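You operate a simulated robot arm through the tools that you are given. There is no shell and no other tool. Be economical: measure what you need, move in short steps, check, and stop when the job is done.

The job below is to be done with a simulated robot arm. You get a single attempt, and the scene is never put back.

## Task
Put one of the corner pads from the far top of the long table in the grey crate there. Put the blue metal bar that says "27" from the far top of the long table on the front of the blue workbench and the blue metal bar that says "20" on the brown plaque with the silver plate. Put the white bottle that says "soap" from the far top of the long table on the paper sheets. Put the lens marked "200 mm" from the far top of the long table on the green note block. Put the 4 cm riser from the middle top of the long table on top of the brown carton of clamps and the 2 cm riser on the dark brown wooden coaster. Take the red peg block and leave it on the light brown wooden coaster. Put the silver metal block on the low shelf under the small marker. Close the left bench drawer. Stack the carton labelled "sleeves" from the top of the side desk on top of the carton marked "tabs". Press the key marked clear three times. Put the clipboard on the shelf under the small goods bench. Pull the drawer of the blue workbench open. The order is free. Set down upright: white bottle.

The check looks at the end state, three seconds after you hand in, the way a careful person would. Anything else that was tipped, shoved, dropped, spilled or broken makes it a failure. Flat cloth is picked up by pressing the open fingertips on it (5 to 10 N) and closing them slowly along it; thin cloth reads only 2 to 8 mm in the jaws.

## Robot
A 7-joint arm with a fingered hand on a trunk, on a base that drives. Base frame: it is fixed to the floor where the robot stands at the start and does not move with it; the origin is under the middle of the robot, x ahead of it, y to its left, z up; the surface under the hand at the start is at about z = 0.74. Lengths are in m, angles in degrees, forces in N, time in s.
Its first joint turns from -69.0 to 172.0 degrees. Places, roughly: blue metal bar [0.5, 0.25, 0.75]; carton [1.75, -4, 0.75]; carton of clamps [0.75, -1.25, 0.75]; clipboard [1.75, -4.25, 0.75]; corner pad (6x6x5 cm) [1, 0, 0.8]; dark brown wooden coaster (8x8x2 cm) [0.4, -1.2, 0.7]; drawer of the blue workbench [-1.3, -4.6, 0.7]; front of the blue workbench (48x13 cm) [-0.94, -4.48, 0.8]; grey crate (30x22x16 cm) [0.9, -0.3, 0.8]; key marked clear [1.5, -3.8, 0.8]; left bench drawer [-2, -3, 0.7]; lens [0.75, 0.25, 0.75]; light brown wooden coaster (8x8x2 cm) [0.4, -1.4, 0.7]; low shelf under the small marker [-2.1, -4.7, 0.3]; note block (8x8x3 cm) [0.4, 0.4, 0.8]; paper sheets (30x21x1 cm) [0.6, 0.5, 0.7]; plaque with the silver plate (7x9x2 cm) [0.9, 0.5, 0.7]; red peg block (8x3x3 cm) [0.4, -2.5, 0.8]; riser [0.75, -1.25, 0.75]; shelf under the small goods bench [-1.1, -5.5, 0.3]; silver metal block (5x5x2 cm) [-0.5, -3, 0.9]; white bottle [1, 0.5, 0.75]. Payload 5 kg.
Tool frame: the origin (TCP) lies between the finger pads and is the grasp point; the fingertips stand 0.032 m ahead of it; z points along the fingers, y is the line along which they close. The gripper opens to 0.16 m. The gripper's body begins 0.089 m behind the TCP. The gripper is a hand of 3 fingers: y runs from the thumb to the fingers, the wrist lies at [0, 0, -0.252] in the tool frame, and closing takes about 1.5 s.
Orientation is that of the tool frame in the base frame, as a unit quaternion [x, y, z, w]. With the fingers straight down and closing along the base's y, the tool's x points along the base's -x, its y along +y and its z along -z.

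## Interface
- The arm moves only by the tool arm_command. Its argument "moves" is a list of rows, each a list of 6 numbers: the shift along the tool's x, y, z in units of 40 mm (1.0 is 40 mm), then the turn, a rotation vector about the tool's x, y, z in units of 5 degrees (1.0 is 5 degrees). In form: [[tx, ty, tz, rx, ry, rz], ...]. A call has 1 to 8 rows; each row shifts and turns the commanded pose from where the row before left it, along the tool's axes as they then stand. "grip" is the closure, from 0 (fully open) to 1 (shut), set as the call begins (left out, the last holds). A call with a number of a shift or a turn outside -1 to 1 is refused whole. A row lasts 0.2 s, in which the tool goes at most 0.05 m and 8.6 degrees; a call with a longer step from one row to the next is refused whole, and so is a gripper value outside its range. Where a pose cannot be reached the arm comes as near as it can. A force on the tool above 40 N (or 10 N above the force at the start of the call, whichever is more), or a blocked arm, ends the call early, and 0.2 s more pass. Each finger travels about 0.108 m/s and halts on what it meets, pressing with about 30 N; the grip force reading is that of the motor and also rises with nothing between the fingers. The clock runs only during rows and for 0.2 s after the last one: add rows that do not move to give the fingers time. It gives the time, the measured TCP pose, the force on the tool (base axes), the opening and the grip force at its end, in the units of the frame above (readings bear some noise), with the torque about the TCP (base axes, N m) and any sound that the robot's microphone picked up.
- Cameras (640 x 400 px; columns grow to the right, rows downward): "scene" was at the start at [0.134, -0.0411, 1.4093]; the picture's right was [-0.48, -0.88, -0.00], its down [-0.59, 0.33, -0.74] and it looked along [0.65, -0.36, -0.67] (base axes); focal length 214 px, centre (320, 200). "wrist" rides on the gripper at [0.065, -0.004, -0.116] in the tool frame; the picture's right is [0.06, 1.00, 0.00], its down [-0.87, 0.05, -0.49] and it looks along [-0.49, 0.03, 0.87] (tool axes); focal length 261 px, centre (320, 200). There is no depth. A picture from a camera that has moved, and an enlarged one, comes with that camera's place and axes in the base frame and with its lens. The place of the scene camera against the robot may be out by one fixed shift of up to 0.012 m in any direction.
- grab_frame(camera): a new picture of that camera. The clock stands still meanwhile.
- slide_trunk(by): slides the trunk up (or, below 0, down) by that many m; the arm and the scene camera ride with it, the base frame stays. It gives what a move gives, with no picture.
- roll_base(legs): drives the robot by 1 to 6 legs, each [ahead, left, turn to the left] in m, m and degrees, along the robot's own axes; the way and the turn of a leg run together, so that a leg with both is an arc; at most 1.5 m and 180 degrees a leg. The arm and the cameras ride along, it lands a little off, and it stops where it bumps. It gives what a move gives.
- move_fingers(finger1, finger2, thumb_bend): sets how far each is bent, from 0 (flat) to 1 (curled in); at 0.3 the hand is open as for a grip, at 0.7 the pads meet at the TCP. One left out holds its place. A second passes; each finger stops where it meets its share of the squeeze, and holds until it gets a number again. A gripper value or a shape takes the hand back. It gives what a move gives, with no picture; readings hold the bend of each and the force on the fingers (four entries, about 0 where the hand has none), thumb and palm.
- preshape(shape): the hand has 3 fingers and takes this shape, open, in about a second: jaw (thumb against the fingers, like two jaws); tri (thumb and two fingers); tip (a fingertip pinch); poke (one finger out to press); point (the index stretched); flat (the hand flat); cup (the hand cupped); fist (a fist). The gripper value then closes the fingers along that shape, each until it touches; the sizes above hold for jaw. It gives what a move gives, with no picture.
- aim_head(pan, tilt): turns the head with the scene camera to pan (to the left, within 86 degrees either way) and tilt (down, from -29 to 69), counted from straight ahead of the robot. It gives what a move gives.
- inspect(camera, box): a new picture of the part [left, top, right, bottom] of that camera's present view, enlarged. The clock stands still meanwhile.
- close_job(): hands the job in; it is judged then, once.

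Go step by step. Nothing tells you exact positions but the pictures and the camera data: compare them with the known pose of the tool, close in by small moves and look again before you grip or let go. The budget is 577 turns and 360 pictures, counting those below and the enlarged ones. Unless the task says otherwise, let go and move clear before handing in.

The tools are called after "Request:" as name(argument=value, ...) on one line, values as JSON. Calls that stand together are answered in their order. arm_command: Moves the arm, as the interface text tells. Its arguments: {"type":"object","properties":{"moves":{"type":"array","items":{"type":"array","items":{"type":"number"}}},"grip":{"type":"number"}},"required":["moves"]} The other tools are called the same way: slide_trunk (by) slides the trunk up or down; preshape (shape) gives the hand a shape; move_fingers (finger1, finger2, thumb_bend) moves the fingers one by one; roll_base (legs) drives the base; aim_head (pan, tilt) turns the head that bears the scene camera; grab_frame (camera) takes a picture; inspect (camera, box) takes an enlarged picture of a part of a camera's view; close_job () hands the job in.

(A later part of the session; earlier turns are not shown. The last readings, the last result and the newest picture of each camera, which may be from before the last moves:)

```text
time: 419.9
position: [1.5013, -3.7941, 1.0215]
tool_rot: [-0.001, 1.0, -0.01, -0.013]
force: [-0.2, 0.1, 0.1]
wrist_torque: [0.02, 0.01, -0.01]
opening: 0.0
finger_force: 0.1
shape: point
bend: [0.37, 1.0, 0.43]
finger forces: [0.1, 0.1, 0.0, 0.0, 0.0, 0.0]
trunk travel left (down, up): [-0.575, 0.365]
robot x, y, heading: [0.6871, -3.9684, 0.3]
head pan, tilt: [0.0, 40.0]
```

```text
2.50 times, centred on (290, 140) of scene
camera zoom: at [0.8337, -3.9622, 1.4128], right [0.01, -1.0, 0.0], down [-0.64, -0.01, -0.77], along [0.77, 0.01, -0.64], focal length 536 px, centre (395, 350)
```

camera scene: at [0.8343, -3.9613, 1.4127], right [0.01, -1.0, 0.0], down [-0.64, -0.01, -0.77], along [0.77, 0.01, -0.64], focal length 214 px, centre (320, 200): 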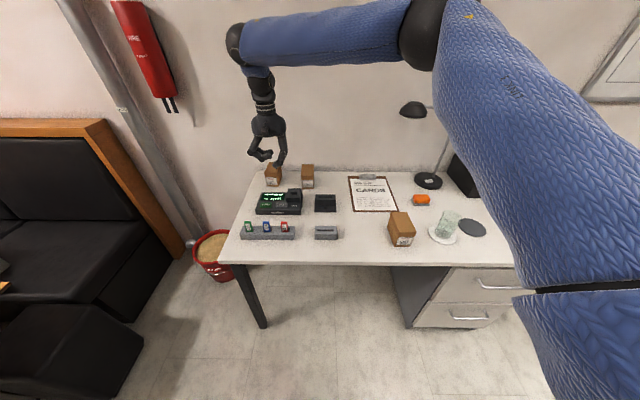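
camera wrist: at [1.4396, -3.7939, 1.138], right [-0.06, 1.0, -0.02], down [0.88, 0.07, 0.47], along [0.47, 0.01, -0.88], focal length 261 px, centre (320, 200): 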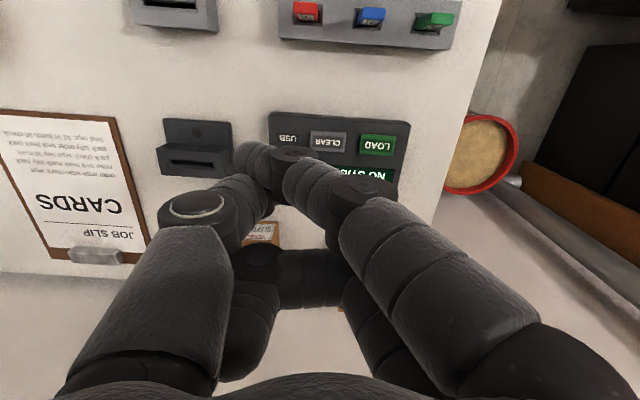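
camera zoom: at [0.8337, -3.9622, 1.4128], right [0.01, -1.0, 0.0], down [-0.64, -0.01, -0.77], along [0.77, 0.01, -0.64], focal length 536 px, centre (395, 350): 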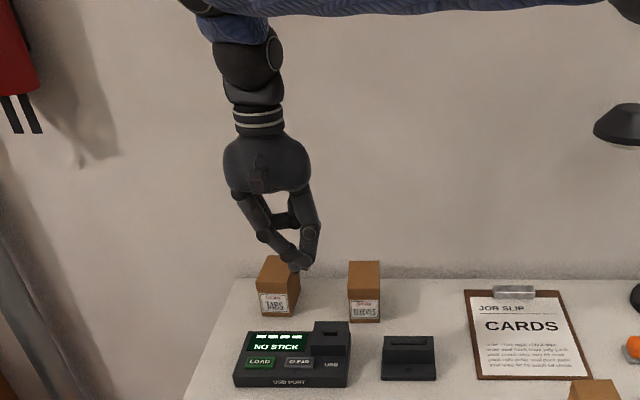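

I'll align the index tip over the key and descend, then check.

Request:
arm_command(moves=[[-0.8, 0.8, 0, 0, 0, 0], [-0.22, 0.2, 0.8, 0, 0, 0], [0, 0, 1, 0, 0, 0], [0, 0, 1, 0, 0, 0], [0, 0, 0.8, 0, 0, 0], [0, 0, 0, 0, 0, 0]])

Request:
grab_frame(camera="wrist")

Request:
inspect(camera="scene", box=[240, 150, 340, 220])

```text
time: 421.3
position: [1.5389, -3.7567, 0.8755]
tool_rot: [-0.001, 1.0, -0.01, -0.012]
force: [0.5, 0.3, -0.5]
wrist_torque: [0.01, -0.01, -0.02]
opening: 0.0001
finger_force: 0.1
shape: point
bend: [0.36, 1.0, 0.43]
finger forces: [0.0, 0.0, 0.1, 0.1, 0.1, 0.0]
trunk travel left (down, up): [-0.575, 0.365]
robot x, y, heading: [0.6878, -3.9593, 0.7]
head pan, tilt: [0.0, 40.0]
```

```text
135 pictures are left
camera wrist: at [1.4765, -3.7575, 0.9923], right [-0.06, 1.0, -0.02], down [0.88, 0.07, 0.47], along [0.47, 0.01, -0.88], focal length 261 px, centre (320, 200)
```

wrist: 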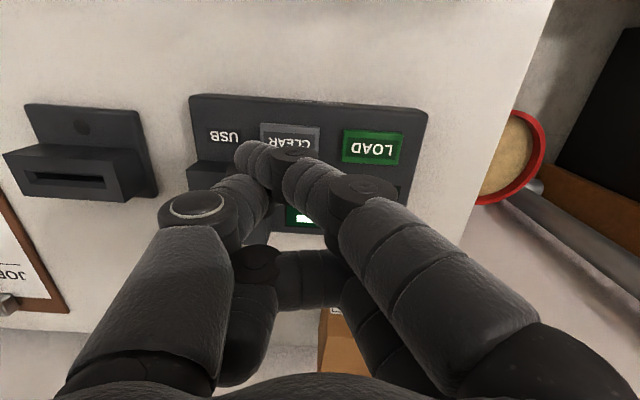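

```text
5.71 times, centred on (290, 185) of scene
camera zoom: at [0.8333, -3.9623, 1.4129], right [0.01, -1.0, 0.0], down [-0.64, -0.01, -0.77], along [0.77, 0.01, -0.64], focal length 1226 px, centre (491, 286)
```

zoom: 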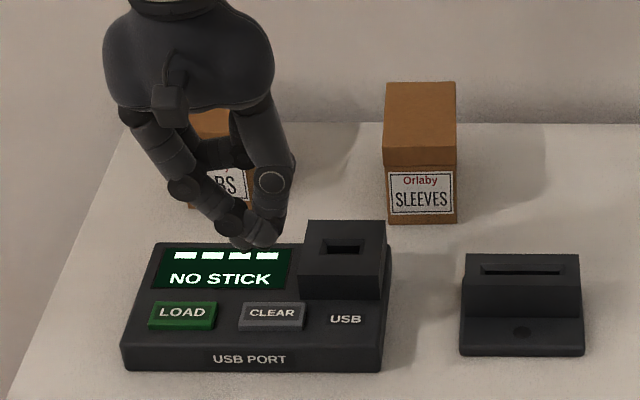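

Tip is over the key (x off by ~8 mm). Adjust and go down slowly.

Request:
arm_command(moves=[[-0.2, 0, 0.5, 0, 0, 0], [0, 0, 0.5, 0, 0, 0], [0, 0, 0.3, 0, 0, 0], [0, 0, 0, 0, 0, 0]])

Request:
inspect(camera="scene", box=[240, 150, 340, 220])

Request:
grab_frame(camera="wrist")

```text
time: 422.3
position: [1.5461, -3.758, 0.8228]
tool_rot: [-0.001, 1.0, -0.01, -0.013]
force: [0.3, -0.5, -0.7]
wrist_torque: [-0.01, -0.02, 0.0]
opening: 0.0
finger_force: 0.1
shape: point
bend: [0.35, 1.0, 0.44]
finger forces: [0.0, 0.1, 0.0, 0.1, 0.1, 0.0]
trunk travel left (down, up): [-0.575, 0.365]
robot x, y, heading: [0.6904, -3.9637, 0.4]
head pan, tilt: [0.0, 40.0]
```

```text
5.71 times, centred on (290, 185) of scene
camera zoom: at [0.8335, -3.9622, 1.4128], right [0.01, -1.0, 0.0], down [-0.64, -0.01, -0.77], along [0.77, 0.01, -0.64], focal length 1226 px, centre (491, 286)
```

zoom: 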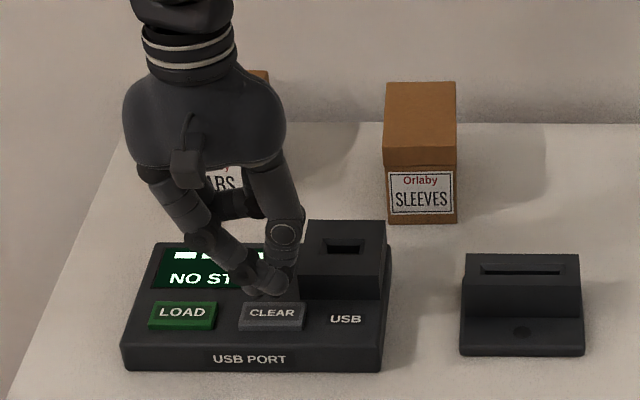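

```text
132 pictures are left
camera wrist: at [1.4841, -3.7585, 0.9406], right [-0.06, 1.0, -0.02], down [0.88, 0.07, 0.47], along [0.47, 0.01, -0.88], focal length 261 px, centre (320, 200)
```

wrist: 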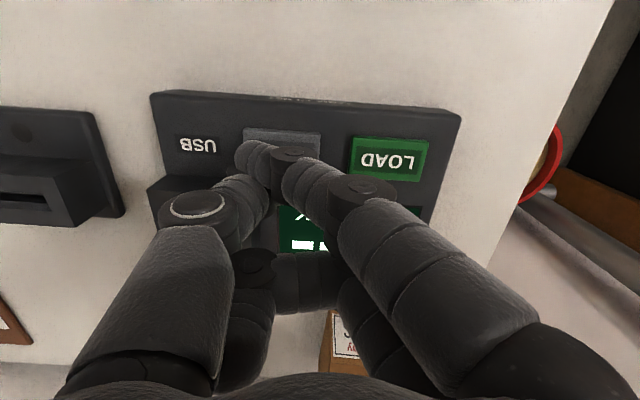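

Request:
arm_command(moves=[[0.1, -0.05, 0.25, 0, 0, 0], [0, 0, 0, 0, 0, 0]])

Request:
arm_command(moves=[[0, 0, 0.2, 0, 0, 0], [0, 0, 0, 0, 0, 0]])

```text
time: 422.9
position: [1.5424, -3.7594, 0.8127]
tool_rot: [-0.001, 1.0, -0.011, -0.012]
force: [0.1, -0.1, -0.1]
wrist_torque: [0.0, 0.03, 0.04]
opening: 0.0
finger_force: 0.1
shape: point
bend: [0.34, 1.0, 0.44]
finger forces: [0.0, 0.1, 0.0, 0.0, 0.0, 0.0]
trunk travel left (down, up): [-0.575, 0.365]
robot x, y, heading: [0.6852, -3.9647, 0.4]
head pan, tilt: [0.0, 40.0]
```

```text
time: 423.5
position: [1.5422, -3.7613, 0.8053]
tool_rot: [-0.002, 1.0, -0.01, -0.013]
force: [0.0, -1.8, 4.0]
wrist_torque: [-0.09, 0.0, 0.0]
opening: 0.0
finger_force: 0.0
shape: point
bend: [0.33, 1.0, 0.44]
finger forces: [0.0, 0.0, 0.1, 0.0, 0.0, 0.0]
trunk travel left (down, up): [-0.575, 0.365]
robot x, y, heading: [0.6864, -3.9641, 0.6]
head pan, tilt: [0.0, 40.0]
heard: click
```

A click was heard at 4 N. Check that it's the CLEAR key.

Request:
inspect(camera="scene", box=[240, 150, 340, 220])

Request:
arm_command(moves=[[0, 0, -0.35, 0, 0, 0], [0, 0, 0, 0, 0, 0]])

```text
5.71 times, centred on (290, 185) of scene
camera zoom: at [0.8335, -3.9622, 1.4129], right [0.01, -1.0, 0.0], down [-0.64, -0.01, -0.77], along [0.77, 0.01, -0.64], focal length 1226 px, centre (491, 286)
```

zoom: 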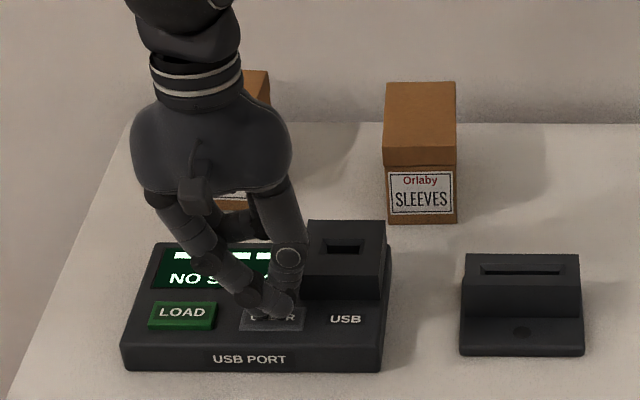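

```text
time: 424.1
position: [1.5428, -3.7609, 0.8193]
tool_rot: [-0.002, 1.0, -0.01, -0.014]
force: [-0.2, 0.1, 0.8]
wrist_torque: [0.0, 0.0, -0.01]
opening: 0.0
finger_force: 0.0
shape: point
bend: [0.33, 1.0, 0.44]
finger forces: [0.0, 0.0, 0.1, 0.0, 0.1, 0.0]
trunk travel left (down, up): [-0.575, 0.365]
robot x, y, heading: [0.6827, -3.9631, 0.6]
head pan, tilt: [0.0, 40.0]
```

It pressed CLEAR. Two more presses.

Request:
arm_command(moves=[[0, 0, 0.2, 0, 0, 0], [0, 0, 0.15, 0, 0, 0], [0, 0, 0, 0, 0, 0]])

Request:
arm_command(moves=[[0, 0, -0.2, 0, 0, 0], [0, 0, -0.2, 0, 0, 0], [0, 0, 0, 0, 0, 0]])

```text
time: 424.9
position: [1.5421, -3.7599, 0.806]
tool_rot: [-0.002, 1.0, -0.01, -0.012]
force: [0.9, -0.6, 1.9]
wrist_torque: [0.0, 0.0, 0.01]
opening: 0.0
finger_force: 0.0
shape: point
bend: [0.32, 1.0, 0.44]
finger forces: [0.0, 0.0, 0.1, 0.0, 0.0, 0.0]
trunk travel left (down, up): [-0.575, 0.365]
robot x, y, heading: [0.6867, -3.9617, 0.5]
head pan, tilt: [0.0, 40.0]
heard: click
```

```text
time: 425.7
position: [1.5422, -3.7592, 0.821]
tool_rot: [-0.001, 1.0, -0.01, -0.012]
force: [0.9, -0.3, -0.9]
wrist_torque: [0.0, 0.02, 0.01]
opening: 0.0
finger_force: 0.0
shape: point
bend: [0.31, 1.0, 0.44]
finger forces: [0.0, 0.0, 0.1, 0.1, 0.0, 0.1]
trunk travel left (down, up): [-0.575, 0.365]
robot x, y, heading: [0.6894, -3.961, 0.4]
head pan, tilt: [0.0, 40.0]
```

Request:
arm_command(moves=[[0, 0, 0.2, 0, 0, 0], [0, 0, 0.19, 0, 0, 0], [0, 0, 0, 0, 0, 0]])

Request:
arm_command(moves=[[0, 0, -0.3, 0, 0, 0], [0, 0, -1, 0, 0, 0], [0, 0, -1, 0, 0, 0], [0, 0, -1, 0, 0, 0], [0, 0, -1, 0, 0, 0], [0, 0, -1, 0, 0, 0]])

Request:
preshape(shape="jaw")

Request:
grab_frame(camera="wrist")

```text
time: 426.5
position: [1.5434, -3.7595, 0.8054]
tool_rot: [-0.001, 1.0, -0.009, -0.012]
force: [-0.7, 0.1, 1.8]
wrist_torque: [-0.05, 0.03, -0.02]
opening: 0.0
finger_force: 0.1
shape: point
bend: [0.3, 1.0, 0.45]
finger forces: [0.0, 0.0, 0.1, 0.1, 0.0, 0.1]
trunk travel left (down, up): [-0.575, 0.365]
robot x, y, heading: [0.6924, -3.9639, 0.4]
head pan, tilt: [0.0, 40.0]
heard: click
```

```text
time: 427.9
position: [1.5465, -3.754, 1.0194]
tool_rot: [-0.001, 1.0, -0.012, -0.012]
force: [-0.4, 0.0, -0.6]
wrist_torque: [0.01, -0.04, -0.01]
opening: 0.0
finger_force: 0.0
shape: point
bend: [0.27, 1.0, 0.46]
finger forces: [0.0, 0.1, 0.0, 0.1, 0.1, 0.1]
trunk travel left (down, up): [-0.575, 0.365]
robot x, y, heading: [0.6896, -3.9615, 0.7]
head pan, tilt: [0.0, 40.0]
```

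```text
time: 428.8
position: [1.5478, -3.7536, 1.0175]
tool_rot: [0.0, 1.0, -0.01, -0.013]
force: [-0.5, 0.6, 0.6]
wrist_torque: [0.01, 0.0, 0.0]
opening: 0.1098
finger_force: 0.0
shape: jaw
bend: [0.59, 0.3, 0.51]
finger forces: [0.0, 0.0, 0.0, 0.0, 0.0, 0.1]
trunk travel left (down, up): [-0.575, 0.365]
robot x, y, heading: [0.686, -3.9624, 0.7]
head pan, tilt: [0.0, 40.0]
```

```text
130 pictures are left
camera wrist: at [1.4858, -3.7555, 1.1349], right [-0.06, 1.0, -0.02], down [0.88, 0.07, 0.47], along [0.47, 0.01, -0.88], focal length 261 px, centre (320, 200)
```

wrist: 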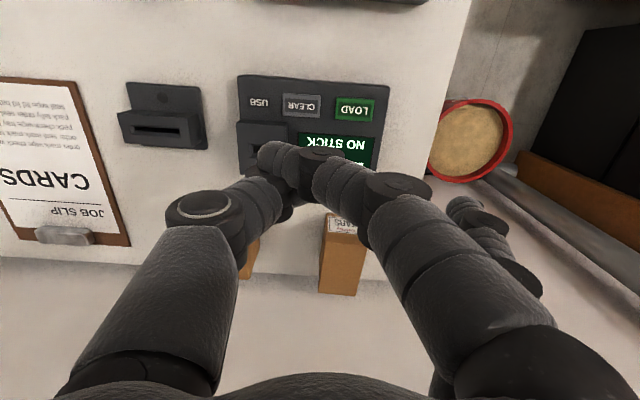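

Three presses done. The index is tangled with the thumb; I'll free it.

Request:
preshape(shape="flat")

Request:
preshape(shape="jaw")

```text
time: 429.7
position: [1.5475, -3.7546, 1.0172]
tool_rot: [-0.001, 1.0, -0.011, -0.012]
force: [0.4, 1.0, -0.4]
wrist_torque: [-0.02, 0.02, 0.01]
opening: 0.1522
finger_force: 0.1
shape: flat
bend: [0.32, 0.08, 0.19]
finger forces: [0.0, 0.1, 0.0, 0.1, 0.0, 0.0]
trunk travel left (down, up): [-0.575, 0.365]
robot x, y, heading: [0.688, -3.9624, 0.6]
head pan, tilt: [0.0, 40.0]
```

```text
time: 430.6
position: [1.5482, -3.7539, 1.0181]
tool_rot: [-0.001, 1.0, -0.011, -0.012]
force: [-0.4, -0.2, -0.2]
wrist_torque: [0.02, 0.0, -0.01]
opening: 0.1601
finger_force: 0.0
shape: jaw
bend: [0.3, 0.3, 0.3]
finger forces: [0.0, 0.0, 0.1, 0.0, 0.0, 0.0]
trunk travel left (down, up): [-0.575, 0.365]
robot x, y, heading: [0.691, -3.965, 0.6]
head pan, tilt: [0.0, 40.0]
```

Next: "SLEEVES" carton at about (1.725, -3.893) onto "TABS" at (1.755, -3.705). Roll 0.2 m closer and look.

Request:
roll_base(legs=[[0.2, 0, 0]])

Request:
arm_command(moves=[[0.6, -0.9, 0, 0, 0, 0], [0.6, -0.9, 0, 0, 0, 0], [0.6, -0.9, 0, 0, 0, 0], [0.6, -0.7, 0, 0, 0, 0]], grip=0.35)

Request:
grab_frame(camera="wrist")

```text
time: 432.2
position: [1.7472, -3.7526, 1.0164]
tool_rot: [-0.001, 1.0, -0.01, -0.013]
force: [-0.3, 0.4, -0.1]
wrist_torque: [0.0, 0.05, 0.0]
opening: 0.1599
finger_force: 0.1
shape: jaw
bend: [0.3, 0.3, 0.3]
finger forces: [0.0, 0.0, 0.1, 0.1, 0.1, 0.1]
trunk travel left (down, up): [-0.575, 0.365]
robot x, y, heading: [0.888, -3.9573, 0.3]
head pan, tilt: [0.0, 40.0]
```

```text
time: 433.2
position: [1.6502, -3.8893, 1.0241]
tool_rot: [0.0, 1.0, -0.01, -0.012]
force: [-0.9, 0.9, 0.4]
wrist_torque: [-0.02, -0.03, -0.01]
opening: 0.1046
finger_force: 0.0
shape: jaw
bend: [0.69, 0.69, 0.67]
finger forces: [0.1, 0.0, 0.0, 0.1, 0.0, 0.1]
trunk travel left (down, up): [-0.575, 0.365]
robot x, y, heading: [0.8842, -3.9596, 0.6]
head pan, tilt: [0.0, 40.0]
```

```text
129 pictures are left
camera wrist: at [1.5886, -3.8901, 1.1412], right [-0.06, 1.0, -0.02], down [0.88, 0.07, 0.47], along [0.47, 0.01, -0.88], focal length 261 px, centre (320, 200)
```

wrist: 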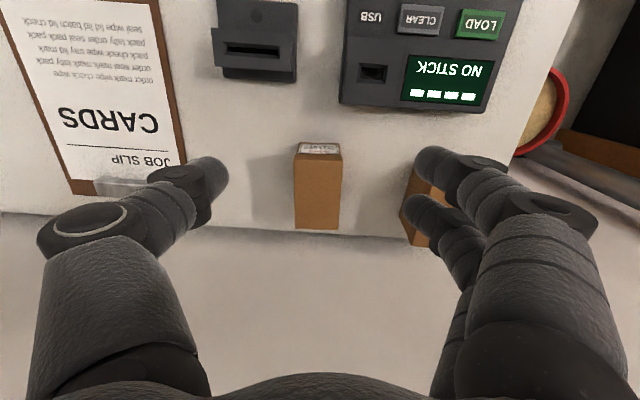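

The carton is about 6.5 × 10 × 8.7 cm, centre (1.745, -3.890). Descend around it.

Request:
arm_command(moves=[[-0.8, 0, 0.6, 0, 0, 0], [-0.8, 0, 0.6, 0, 0, 0], [-0.78, 0, 0.6, 0, 0, 0], [0, 0, 0.6, 0, 0, 0], [0, 0, 0, 0, 0, 0]])

Request:
grab_frame(camera="wrist")

Request:
inspect(camera="scene", box=[220, 100, 380, 220])

```text
time: 434.4
position: [1.743, -3.8902, 0.9243]
tool_rot: [-0.001, 1.0, -0.01, -0.012]
force: [-0.6, -0.3, 0.4]
wrist_torque: [-0.03, -0.02, 0.02]
opening: 0.1045
finger_force: 0.1
shape: jaw
bend: [0.69, 0.69, 0.67]
finger forces: [0.1, 0.0, 0.1, 0.0, 0.0, 0.0]
trunk travel left (down, up): [-0.575, 0.365]
robot x, y, heading: [0.8859, -3.9619, 0.4]
head pan, tilt: [0.0, 40.0]
```

```text
128 pictures are left
camera wrist: at [1.682, -3.8921, 1.0425], right [-0.06, 1.0, -0.02], down [0.88, 0.07, 0.47], along [0.47, 0.01, -0.88], focal length 261 px, centre (320, 200)
```

wrist: 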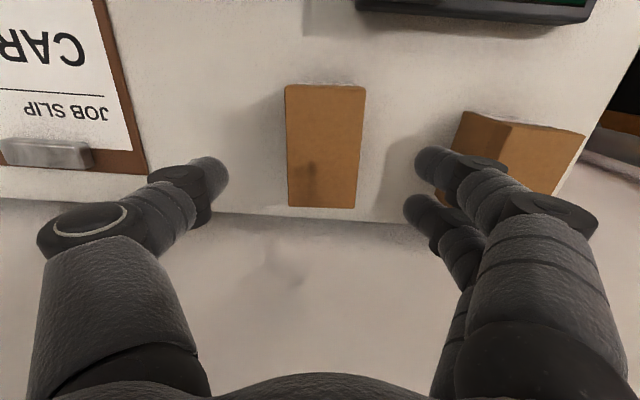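

```text
3.33 times, centred on (300, 160) of scene
camera zoom: at [1.0331, -3.9602, 1.4128], right [0.01, -1.0, 0.0], down [-0.64, -0.01, -0.77], along [0.77, 0.01, -0.64], focal length 715 px, centre (387, 333)
```

zoom: 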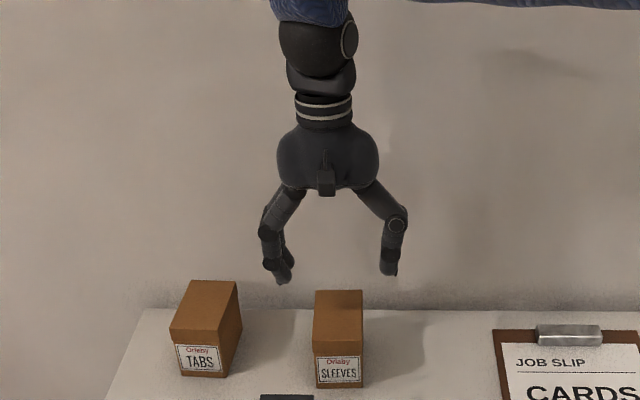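

Request:
arm_command(moves=[[-0.1, 0, 0.8, 0, 0, 0], [0, 0, 0.8, 0, 0, 0], [0, 0, 0.8, 0, 0, 0], [0, 0, 0.6, 0, 0, 0], [0, 0, 0, 0, 0, 0]])

Request:
arm_command(moves=[[0, 0, 0, 0, 0, 0], [0, 0, 0, 0, 0, 0], [0, 0, 0, 0, 0, 0], [0, 0, 0, 0, 0, 0], [0, 0, 0, 0, 0, 0]], grip=0.85)

Request:
grab_frame(camera="wrist")

```text
time: 435.6
position: [1.7454, -3.8946, 0.806]
tool_rot: [0.001, 1.0, -0.011, -0.013]
force: [-1.1, 0.7, -0.3]
wrist_torque: [-0.04, 0.03, 0.0]
opening: 0.1043
finger_force: 0.0
shape: jaw
bend: [0.69, 0.69, 0.67]
finger forces: [0.0, 0.1, 0.1, 0.0, 0.0, 0.1]
trunk travel left (down, up): [-0.575, 0.365]
robot x, y, heading: [0.8871, -3.9597, 0.6]
head pan, tilt: [0.0, 40.0]
```

```text
time: 436.8
position: [1.7458, -3.8925, 0.8051]
tool_rot: [-0.001, 1.0, -0.01, -0.013]
force: [0.3, 0.3, -0.8]
wrist_torque: [-0.01, 0.03, 0.01]
opening: 0.0553
finger_force: 30.4
shape: jaw
bend: [0.73, 0.73, 0.7]
finger forces: [13.4, 13.6, 0.0, 0.0, 27.1, 0.0]
trunk travel left (down, up): [-0.575, 0.365]
robot x, y, heading: [0.8875, -3.9631, 0.5]
head pan, tilt: [0.0, 40.0]
```

```text
126 pictures are left
camera wrist: at [1.6838, -3.8945, 0.922], right [-0.06, 1.0, -0.02], down [0.88, 0.07, 0.47], along [0.47, 0.01, -0.88], focal length 261 px, centre (320, 200)
```

wrist: 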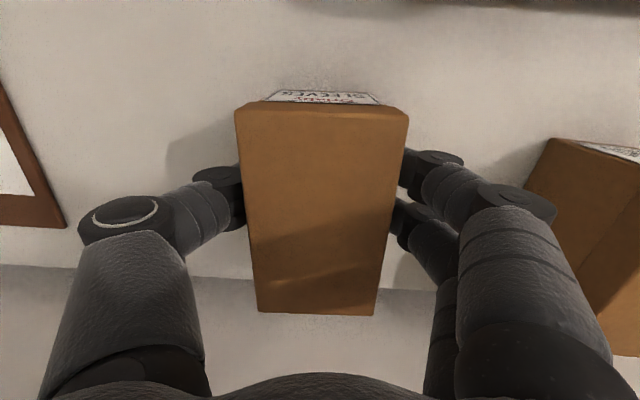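

Gripped. Lift and look at TABS from here.

Request:
arm_command(moves=[[0, 0, -0.8, 0, 0, 0], [0, 0, -1, 0, 0, 0], [0, 0, -1, 0, 0, 0], [0, 0, -1, 0, 0, 0], [0, 0.3, -0.8, 0, 0, 0], [0, 0, 0, 0, 0, 0]])

Request:
grab_frame(camera="wrist")

Request:
inspect(camera="scene", box=[230, 140, 330, 220])

```text
time: 438.2
position: [1.7496, -3.8768, 0.9867]
tool_rot: [0.0, 1.0, -0.01, -0.013]
force: [-0.1, -0.3, -2.2]
wrist_torque: [0.03, 0.07, 0.01]
opening: 0.0552
finger_force: 30.3
shape: jaw
bend: [0.73, 0.73, 0.7]
finger forces: [13.6, 13.6, 0.0, 0.0, 27.3, 0.0]
trunk travel left (down, up): [-0.575, 0.365]
robot x, y, heading: [0.8872, -3.9628, 0.5]
head pan, tilt: [0.0, 40.0]
```

```text
125 pictures are left
camera wrist: at [1.6877, -3.8798, 1.105], right [-0.06, 1.0, -0.02], down [0.88, 0.06, 0.47], along [0.47, 0.01, -0.88], focal length 261 px, centre (320, 200)
```

wrist: 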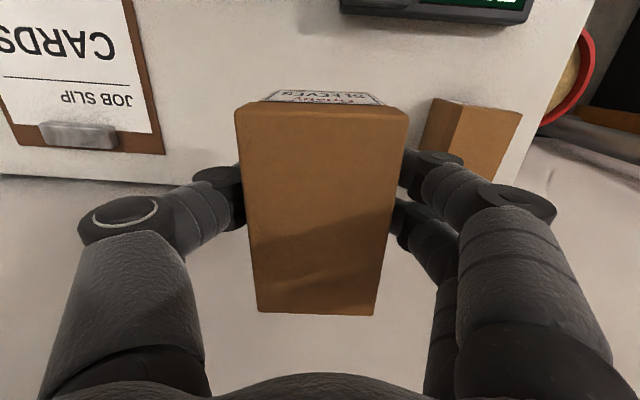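

```text
5.00 times, centred on (280, 180) of scene
camera zoom: at [1.034, -3.9613, 1.4126], right [0.01, -1.0, 0.0], down [-0.64, -0.01, -0.77], along [0.77, 0.01, -0.64], focal length 1072 px, centre (520, 300)
```

zoom: 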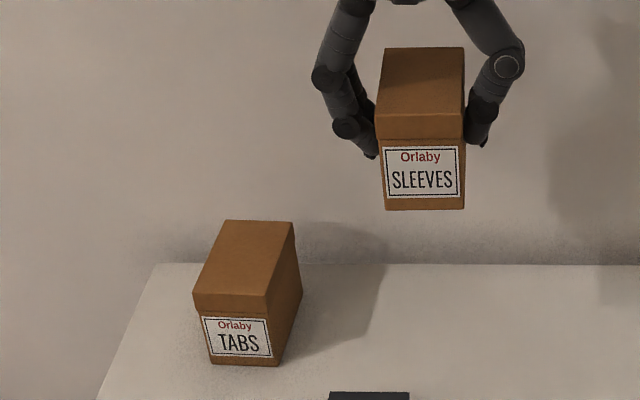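

Move over TABS (centre ≈ (1.770, -3.713), yawed −4°) with a slight yaw correction.

Request:
arm_command(moves=[[-0.12, 0.9, 0, 0, 0, 0.6], [-0.12, 0.9, 0, 0, 0, 0.6], [-0.12, 0.9, 0, 0, 0, 0], [-0.12, 0.9, 0, 0, 0, 0], [0, 0.42, 0, 0, 0, 0], [0, 0, 0.6, 0, 0, 0], [0, 0, 0.6, 0, 0, 0], [0, 0, 0, 0, 0, 0]])

Request:
inspect(camera="scene", box=[230, 140, 330, 220])

Request:
grab_frame(camera="wrist")

```text
time: 440.0
position: [1.7796, -3.7191, 0.9355]
tool_rot: [0.051, 0.999, -0.012, -0.011]
force: [-0.7, 0.4, -1.0]
wrist_torque: [-0.02, 0.03, 0.01]
opening: 0.0551
finger_force: 29.9
shape: jaw
bend: [0.73, 0.73, 0.7]
finger forces: [13.7, 13.6, 0.0, 0.0, 27.4, 0.0]
trunk travel left (down, up): [-0.575, 0.365]
robot x, y, heading: [0.8846, -3.9611, 0.5]
head pan, tilt: [0.0, 40.0]
```

```text
5.00 times, centred on (280, 180) of scene
camera zoom: at [1.0331, -3.9603, 1.4128], right [0.01, -1.0, 0.0], down [-0.64, -0.01, -0.77], along [0.77, 0.01, -0.64], focal length 1072 px, centre (520, 300)
```

zoom: 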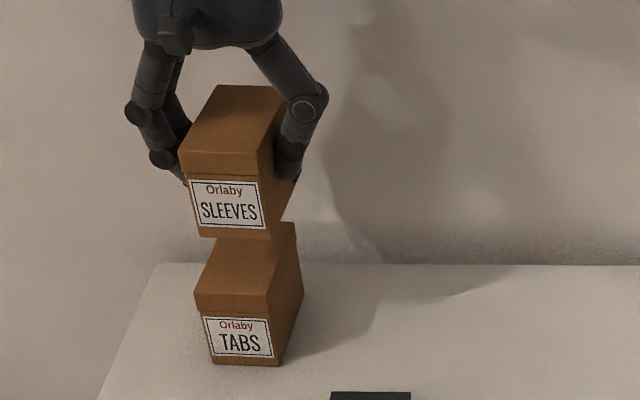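

```text
122 pictures are left
camera wrist: at [1.7178, -3.7139, 1.0534], right [0.04, 1.0, -0.02], down [0.88, -0.03, 0.47], along [0.47, -0.04, -0.88], focal length 261 px, centre (320, 200)
```

wrist: 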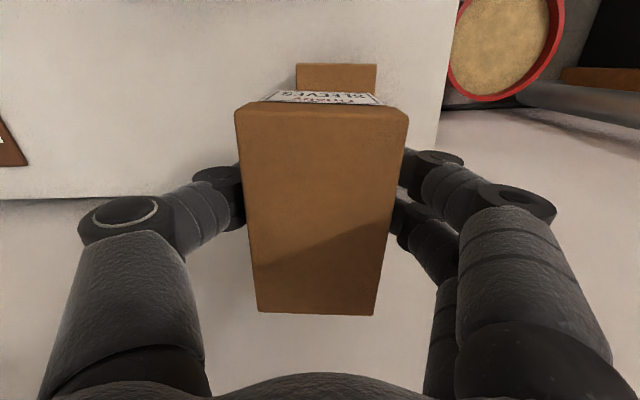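

Shift −1 cm in x, +0.6 cm in y, then lower.

Request:
arm_command(moves=[[0.25, 0.16, 0, 0, 0, 0], [0, 0, 0.5, 0, 0, 0], [0, 0, 0.45, 0, 0, 0], [0, 0, 0, 0, 0, 0]])

Request:
inspect(camera="scene", box=[230, 140, 330, 220])

```text
time: 441.0
position: [1.77, -3.7142, 0.8986]
tool_rot: [0.051, 0.999, -0.012, -0.011]
force: [-0.2, -0.1, -2.1]
wrist_torque: [0.0, 0.06, 0.0]
opening: 0.0553
finger_force: 29.9
shape: jaw
bend: [0.73, 0.73, 0.7]
finger forces: [13.7, 13.6, 0.1, 0.0, 27.3, 0.1]
trunk travel left (down, up): [-0.575, 0.365]
robot x, y, heading: [0.889, -3.9599, 0.7]
head pan, tilt: [0.0, 40.0]
```

```text
5.00 times, centred on (280, 180) of scene
camera zoom: at [1.0334, -3.9603, 1.4128], right [0.01, -1.0, 0.0], down [-0.64, -0.01, -0.77], along [0.77, 0.01, -0.64], focal length 1072 px, centre (520, 300)
```

zoom: 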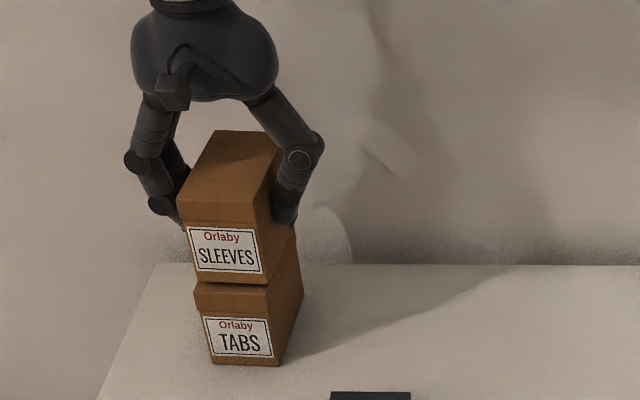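

Well aligned. Lower to contact.

Request:
arm_command(moves=[[0, 0, 0.12, 0, 0, 0], [0, 0, 0.08, 0, 0, 0], [0, 0, 0, 0, 0, 0]])

Request:
arm_command(moves=[[0, 0, 0.06, 0, 0, 0], [0, 0, 0, 0, 0, 0]])

```text
time: 441.8
position: [1.7697, -3.7131, 0.8902]
tool_rot: [0.051, 0.999, -0.011, -0.011]
force: [-0.8, 0.2, -1.4]
wrist_torque: [0.0, 0.06, 0.03]
opening: 0.0556
finger_force: 30.3
shape: jaw
bend: [0.73, 0.73, 0.7]
finger forces: [13.6, 13.9, 0.1, 0.0, 27.5, 0.0]
trunk travel left (down, up): [-0.575, 0.365]
robot x, y, heading: [0.8806, -3.9585, 0.8]
head pan, tilt: [0.0, 40.0]
```

```text
time: 442.4
position: [1.7691, -3.7139, 0.8891]
tool_rot: [0.053, 0.999, -0.011, -0.01]
force: [2.2, -0.1, 11.6]
wrist_torque: [0.09, -0.02, 0.02]
opening: 0.0556
finger_force: 29.5
shape: jaw
bend: [0.73, 0.73, 0.7]
finger forces: [15.3, 15.1, 0.1, 0.1, 29.7, 0.0]
trunk travel left (down, up): [-0.575, 0.365]
robot x, y, heading: [0.8871, -3.963, 0.4]
head pan, tilt: [0.0, 40.0]
```

Contact. Release and lift clear.

Request:
arm_command(moves=[[0, 0, -0.03, 0, 0, 0], [0, 0, 0, 0, 0, 0], [0, 0, 0, 0, 0, 0], [0, 0, 0, 0, 0, 0]], grip=0.4)

Request:
arm_command(moves=[[0, 0, -1, 0, 0, 0], [0, 0, -1, 0, 0, 0], [0, 0, -1, 0, 0, 0], [0, 0, -1, 0, 0, 0]])

Request:
inspect(camera="scene", box=[220, 110, 420, 230])

```text
time: 443.4
position: [1.7682, -3.7136, 0.8888]
tool_rot: [0.052, 0.999, -0.011, -0.012]
force: [0.0, 0.4, 0.0]
wrist_torque: [-0.03, 0.0, -0.03]
opening: 0.0958
finger_force: 0.1
shape: jaw
bend: [0.71, 0.71, 0.7]
finger forces: [0.0, 0.0, 0.1, 0.0, 0.1, 0.0]
trunk travel left (down, up): [-0.575, 0.365]
robot x, y, heading: [0.8866, -3.9611, 0.3]
head pan, tilt: [0.0, 40.0]
```

```text
time: 444.4
position: [1.7708, -3.7098, 1.0492]
tool_rot: [0.051, 0.999, -0.012, -0.012]
force: [0.2, -0.6, 0.0]
wrist_torque: [-0.02, -0.04, 0.02]
opening: 0.0956
finger_force: 0.0
shape: jaw
bend: [0.71, 0.71, 0.7]
finger forces: [0.1, 0.2, 0.1, 0.0, 0.0, 0.1]
trunk travel left (down, up): [-0.575, 0.365]
robot x, y, heading: [0.8882, -3.9607, 0.6]
head pan, tilt: [0.0, 40.0]
```

```text
3.20 times, centred on (320, 170) of scene
camera zoom: at [1.0321, -3.9601, 1.4128], right [0.01, -1.0, 0.0], down [-0.64, -0.01, -0.77], along [0.77, 0.01, -0.64], focal length 686 px, centre (320, 296)
```

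zoom: 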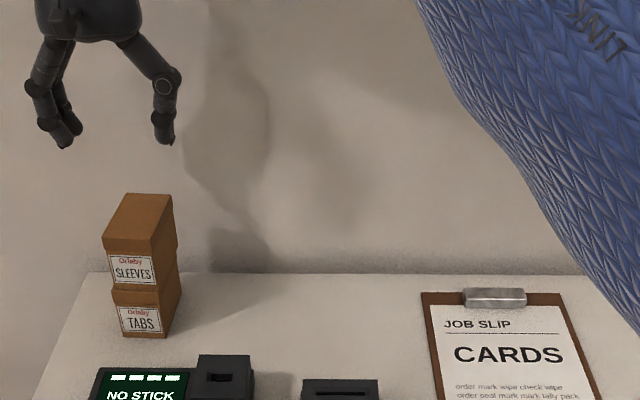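

Stacked. Before the clipboard, look for the small goods bench near (-1.1, -5.5).

Request:
aim_head(pan=-86, tilt=20)

Request:
grab_frame(camera="scene")

```text
time: 446.0
position: [1.7709, -3.7093, 1.0482]
tool_rot: [0.052, 0.999, -0.011, -0.012]
force: [-0.6, -0.1, 1.0]
wrist_torque: [0.03, 0.01, -0.03]
opening: 0.0955
finger_force: 0.1
shape: jaw
bend: [0.71, 0.71, 0.7]
finger forces: [0.1, 0.0, 0.1, 0.0, 0.1, 0.0]
trunk travel left (down, up): [-0.575, 0.365]
robot x, y, heading: [0.8848, -3.9588, 0.6]
head pan, tilt: [-85.9, 20.0]
```

```text
119 pictures are left
camera scene: at [0.9556, -4.0539, 1.4442], right [-1.0, -0.08, 0.0], down [-0.03, 0.34, -0.94], along [0.08, -0.94, -0.34], focal length 214 px, centre (320, 200)
```

scene: 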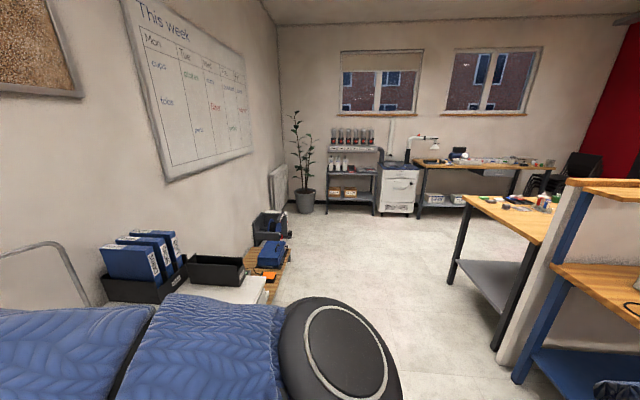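

The small goods bench stands behind the partition: its open end is near x≈-0.16, y −5.17…−5.81, with a low shelf. For the clipboard I'll stand at heading -30° so the elbow avoids the lamp. First retract, reposition and look.

Request:
arm_command(moves=[[1, -0.5, 0, 0, 0, 0], [1, -0.5, 0, 0, 0, 0], [1, -0.5, 0, 0, 0, 0], [1, -0.5, 0, 0, 0, 0], [1, -0.5, 0, 0, 0, 0], [1, -0.5, 0, 0, 0, 0], [1, -0.5, 0, 0, 0, 0], [1, -0.5, 0, 0, 0, 0]])

Request:
roll_base(legs=[[0.05, 0.2, 0], [0, 0, -30]])

Request:
arm_command(moves=[[-1, 0, 0, 0, 0, 0], [-1, 0, 0, 0, 0, 0], [-1, 0, 0, 0, 0, 0], [-1, 0, 0, 0, 0, 0], [-1, 0, 0, 0, 0, 0], [-0.5, 0, 0, 0, 0, 0]])

Request:
grab_frame(camera="wrist")

Request:
aim_head(pan=0, tilt=35)

Request:
grab_frame(camera="scene")

```text
time: 447.8
position: [1.4348, -3.837, 1.0601]
tool_rot: [0.051, 0.999, -0.011, -0.013]
force: [0.5, -1.0, 0.6]
wrist_torque: [-0.02, -0.04, -0.01]
opening: 0.0956
finger_force: 0.1
shape: jaw
bend: [0.71, 0.71, 0.7]
finger forces: [0.0, 0.1, 0.0, 0.0, 0.1, 0.0]
trunk travel left (down, up): [-0.575, 0.365]
robot x, y, heading: [0.8858, -3.9638, 0.5]
head pan, tilt: [-85.9, 20.0]
```

```text
time: 450.9
position: [1.4735, -3.9287, 1.0589]
tool_rot: [0.308, 0.951, -0.007, -0.014]
force: [-0.1, -0.7, -0.5]
wrist_torque: [0.02, -0.02, -0.01]
opening: 0.0956
finger_force: 0.1
shape: jaw
bend: [0.71, 0.71, 0.7]
finger forces: [0.0, 0.1, 0.0, 0.1, 0.1, 0.0]
trunk travel left (down, up): [-0.575, 0.365]
robot x, y, heading: [0.9355, -3.7624, -29.4]
head pan, tilt: [-85.9, 20.0]
```

```text
time: 452.3
position: [1.651, -4.0557, 1.0539]
tool_rot: [0.309, 0.951, -0.009, -0.015]
force: [-0.4, -0.5, 0.3]
wrist_torque: [0.01, -0.01, 0.04]
opening: 0.0957
finger_force: 0.1
shape: jaw
bend: [0.71, 0.71, 0.7]
finger forces: [0.1, 0.1, 0.0, 0.0, 0.0, 0.1]
trunk travel left (down, up): [-0.575, 0.365]
robot x, y, heading: [0.9367, -3.7616, -29.6]
head pan, tilt: [-85.9, 20.0]
```

```text
118 pictures are left
camera wrist: at [1.5999, -4.0214, 1.1712], right [0.53, 0.84, -0.02], down [0.75, -0.46, 0.47], along [0.39, -0.27, -0.88], focal length 261 px, centre (320, 200)
```

wrist: 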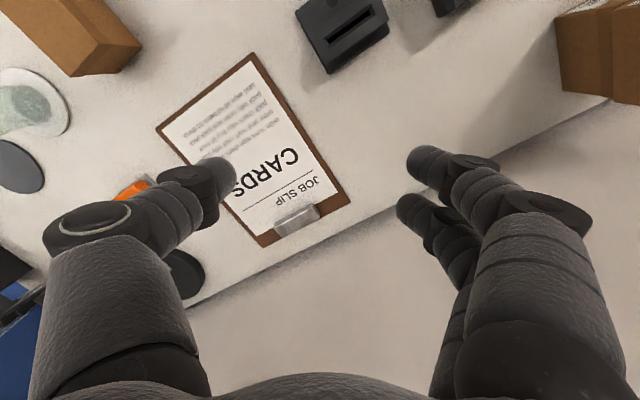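

```text
time: 453.9
position: [1.6509, -4.0571, 1.0542]
tool_rot: [0.308, 0.951, -0.008, -0.014]
force: [0.7, -0.2, -0.8]
wrist_torque: [0.03, 0.0, 0.0]
opening: 0.0957
finger_force: 0.1
shape: jaw
bend: [0.71, 0.71, 0.7]
finger forces: [0.0, 0.0, 0.0, 0.0, 0.2, 0.0]
trunk travel left (down, up): [-0.575, 0.365]
robot x, y, heading: [0.9362, -3.7615, -29.7]
head pan, tilt: [0.0, 35.0]
```

```text
117 pictures are left
camera scene: at [1.066, -3.8303, 1.4203], right [-0.49, -0.87, 0.0], down [-0.5, 0.28, -0.82], along [0.71, -0.4, -0.57], focal length 214 px, centre (320, 200)
```

scene: 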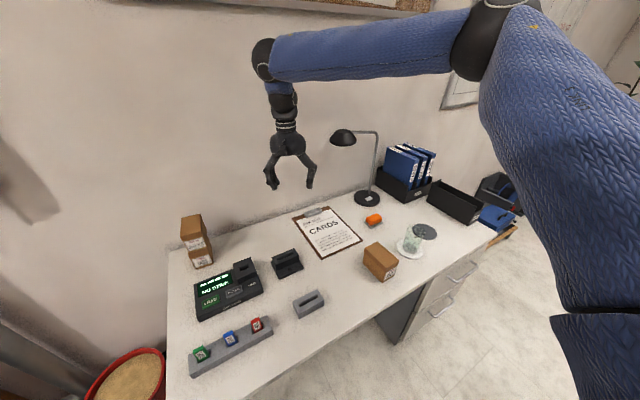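

Request:
inspect(camera="wrist", box=[230, 150, 380, 260])

Request:
inspect(camera="scene", box=[280, 190, 380, 270])

```text
3.64 times, centred on (305, 205) of wrist
camera zoom: at [1.5996, -4.0211, 1.1712], right [0.53, 0.84, -0.02], down [0.75, -0.46, 0.47], along [0.39, -0.27, -0.88], focal length 948 px, centre (374, 182)
```

zoom: 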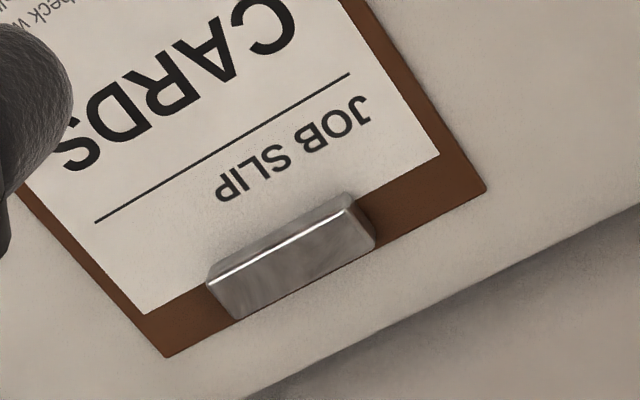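

```text
5.00 times, centred on (330, 230) of scene
camera zoom: at [1.066, -3.8303, 1.4203], right [-0.49, -0.87, 0.0], down [-0.5, 0.28, -0.82], along [0.71, -0.4, -0.57], focal length 1072 px, centre (270, 50)
```

zoom: 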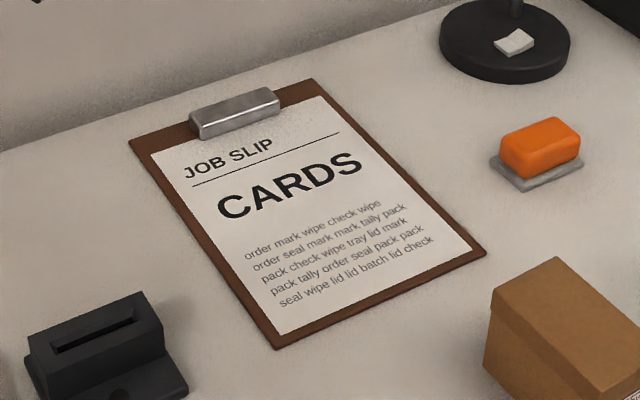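

The clip is a solid block (≈8 × 2.5 × 2 cm) at (1.79, -4.20). I'll yaw the hand to close along x with a slight backward lean from the wall.

Request:
arm_command(moves=[[0, 0, 0, 0, 0, 1], [0, 0, 0, 0, 0, 1], [0, 0, 0, 0, 0, 1], [0, 0, 0, 0, 0, 1], [0, 0, 0, 0, 0, 1], [0, 0, 0, 0, 0, 1], [0, 0, 0, 0, 0, 1], [0, 0, 0, 0, 0, 1]], grip=0.62)

Request:
arm_command(moves=[[0, 0, 0, 0, 0, 1], [0, 0, 0, 0, 0, 1], [0, 0, 0, 0, 0, 0.8], [0, 0, 0, -1, 0, 0], [0, 0, 0, -1, 0, 0], [0, 0, 0, -0.8, 0, 0]])

Request:
grab_frame(camera="wrist")

```text
time: 455.7
position: [1.6508, -4.0579, 1.0534]
tool_rot: [0.615, 0.788, -0.013, -0.011]
force: [1.0, -0.9, 0.3]
wrist_torque: [0.0, 0.01, 0.04]
opening: 0.0611
finger_force: 0.0
shape: jaw
bend: [0.73, 0.73, 0.7]
finger forces: [0.1, 0.1, 0.1, 0.1, 0.0, 0.0]
trunk travel left (down, up): [-0.575, 0.365]
robot x, y, heading: [0.9341, -3.7613, -29.5]
head pan, tilt: [0.0, 35.0]
```

```text
time: 457.1
position: [1.6508, -4.0579, 1.0541]
tool_rot: [0.702, 0.704, 0.074, 0.077]
force: [-0.1, 0.4, 0.5]
wrist_torque: [0.04, -0.02, -0.01]
opening: 0.0611
finger_force: 0.0
shape: jaw
bend: [0.73, 0.73, 0.7]
finger forces: [0.0, 0.0, 0.0, 0.1, 0.0, 0.0]
trunk travel left (down, up): [-0.575, 0.365]
robot x, y, heading: [0.9326, -3.7633, -29.6]
head pan, tilt: [0.0, 35.0]
```

```text
114 pictures are left
camera wrist: at [1.6227, -3.9921, 1.166], right [0.98, 0.06, 0.21], down [-0.05, -0.87, 0.5], along [0.22, -0.49, -0.84], focal length 261 px, centre (320, 200)
```

wrist: 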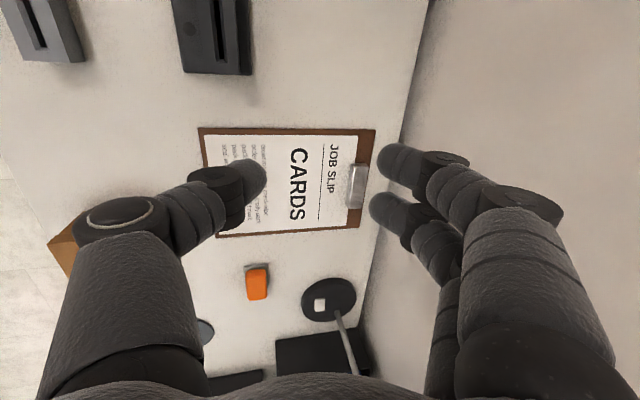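

Request:
arm_command(moves=[[-0.7, 0.384, 0.84, 0, 0, 0], [-0.7, 0.384, 0.84, 0, 0, 0], [-0.7, 0.384, 0.84, 0, 0, 0], [-0.7, 0.384, 0.84, 0, 0, 0], [-0.7, 0.384, 0.84, 0, 0, 0], [0, 0, 0, 0, 0, 0]])

Request:
grab_frame(camera="wrist")

Request:
grab_frame(camera="scene")

```text
time: 458.5
position: [1.7602, -4.1983, 0.9071]
tool_rot: [0.702, 0.704, 0.072, 0.078]
force: [-0.3, 1.1, 0.2]
wrist_torque: [-0.01, 0.0, 0.0]
opening: 0.0612
finger_force: 0.1
shape: jaw
bend: [0.73, 0.73, 0.7]
finger forces: [0.0, 0.0, 0.0, 0.0, 0.0, 0.0]
trunk travel left (down, up): [-0.575, 0.365]
robot x, y, heading: [0.9339, -3.7618, -29.3]
head pan, tilt: [0.0, 35.0]
```

```text
113 pictures are left
camera wrist: at [1.7325, -4.132, 1.0183], right [0.98, 0.07, 0.21], down [-0.05, -0.87, 0.5], along [0.21, -0.5, -0.84], focal length 261 px, centre (320, 200)
```

wrist: 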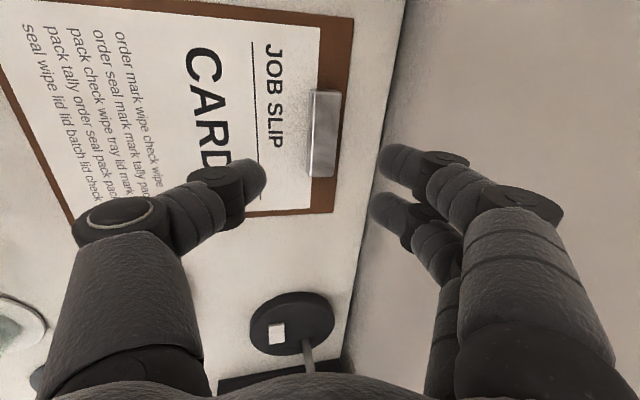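

```text
112 pictures are left
camera scene: at [1.0652, -3.8295, 1.4205], right [-0.49, -0.87, 0.0], down [-0.5, 0.28, -0.82], along [0.71, -0.4, -0.57], focal length 214 px, centre (320, 200)
```

scene: 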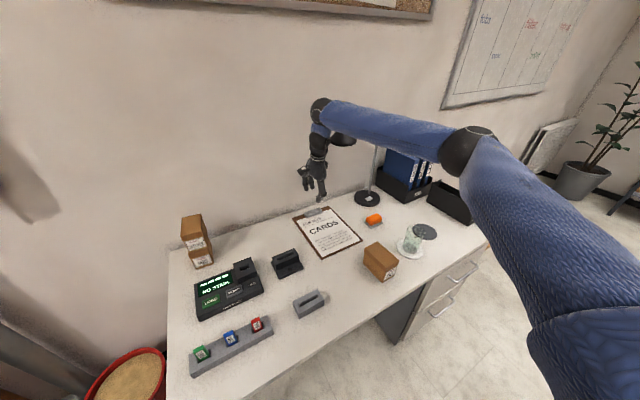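

Request:
arm_command(moves=[[-0.1, 0.18, 0.8, 0, 0, 0], [0, 0, 0.8, 0, 0, 0], [0, 0, 0.8, 0, 0, 0], [0, 0, 0.4, 0, 0, 0], [0, 0, 0, 0, 0, 0]])

Request:
grab_frame(camera="wrist")

```text
time: 459.7
position: [1.7922, -4.2028, 0.7975]
tool_rot: [0.703, 0.704, 0.072, 0.076]
force: [0.8, -0.2, 0.0]
wrist_torque: [0.0, 0.0, 0.0]
opening: 0.0611
finger_force: 0.0
shape: jaw
bend: [0.73, 0.73, 0.7]
finger forces: [0.0, 0.0, 0.0, 0.0, 0.0, 0.0]
trunk travel left (down, up): [-0.575, 0.365]
robot x, y, heading: [0.9325, -3.7582, -29.4]
head pan, tilt: [0.0, 35.0]
```

```text
111 pictures are left
camera wrist: at [1.7644, -4.1362, 0.9099], right [0.98, 0.07, 0.21], down [-0.05, -0.87, 0.5], along [0.21, -0.5, -0.84], focal length 261 px, centre (320, 200)
```

wrist: 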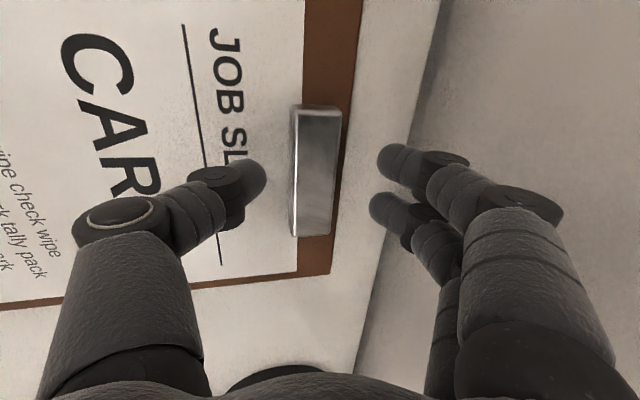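

Request:
arm_command(moves=[[0, 0, 0, 1, 0, 0], [0, 0, 0.1, 0, 0, 0], [0, 0, 0.07, 0, 0, 0], [0, 0, 0, 0, 0, 0]])

Request:
arm_command(moves=[[0, 0, 0, 0, 0, 0], [0, 0, 0, 0, 0, 0], [0, 0, 0, 0, 0, 0], [0, 0, 0, 0, 0, 0], [0, 0, 0, 0, 0, 0]], grip=0.95)

Request:
grab_frame(camera="wrist")

```text
time: 460.7
position: [1.7933, -4.2039, 0.7919]
tool_rot: [0.705, 0.707, 0.042, 0.046]
force: [0.3, 0.5, -0.1]
wrist_torque: [0.04, -0.02, -0.01]
opening: 0.0613
finger_force: 0.1
shape: jaw
bend: [0.73, 0.73, 0.7]
finger forces: [0.1, 0.0, 0.1, 0.1, 0.0, 0.0]
trunk travel left (down, up): [-0.575, 0.365]
robot x, y, heading: [0.9335, -3.76, -29.5]
head pan, tilt: [0.0, 35.0]
```

```text
time: 461.9
position: [1.794, -4.2028, 0.7938]
tool_rot: [0.705, 0.706, 0.042, 0.047]
force: [2.0, -1.5, 12.1]
wrist_torque: [-0.05, 0.07, 0.05]
opening: 0.0115
finger_force: 30.3
shape: jaw
bend: [0.71, 0.71, 0.7]
finger forces: [13.4, 13.2, 0.1, 0.1, 43.2, 0.0]
trunk travel left (down, up): [-0.575, 0.365]
robot x, y, heading: [0.9377, -3.7625, -29.5]
head pan, tilt: [0.0, 35.0]
```

```text
110 pictures are left
camera wrist: at [1.7749, -4.1366, 0.9071], right [0.99, 0.06, 0.13], down [-0.01, -0.87, 0.5], along [0.14, -0.5, -0.86], focal length 261 px, centre (320, 200)
```

wrist: 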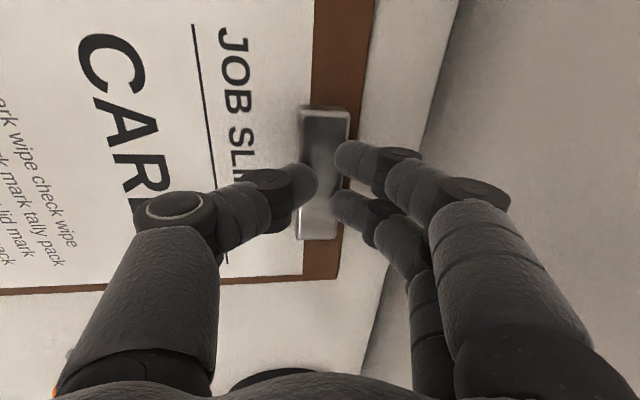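

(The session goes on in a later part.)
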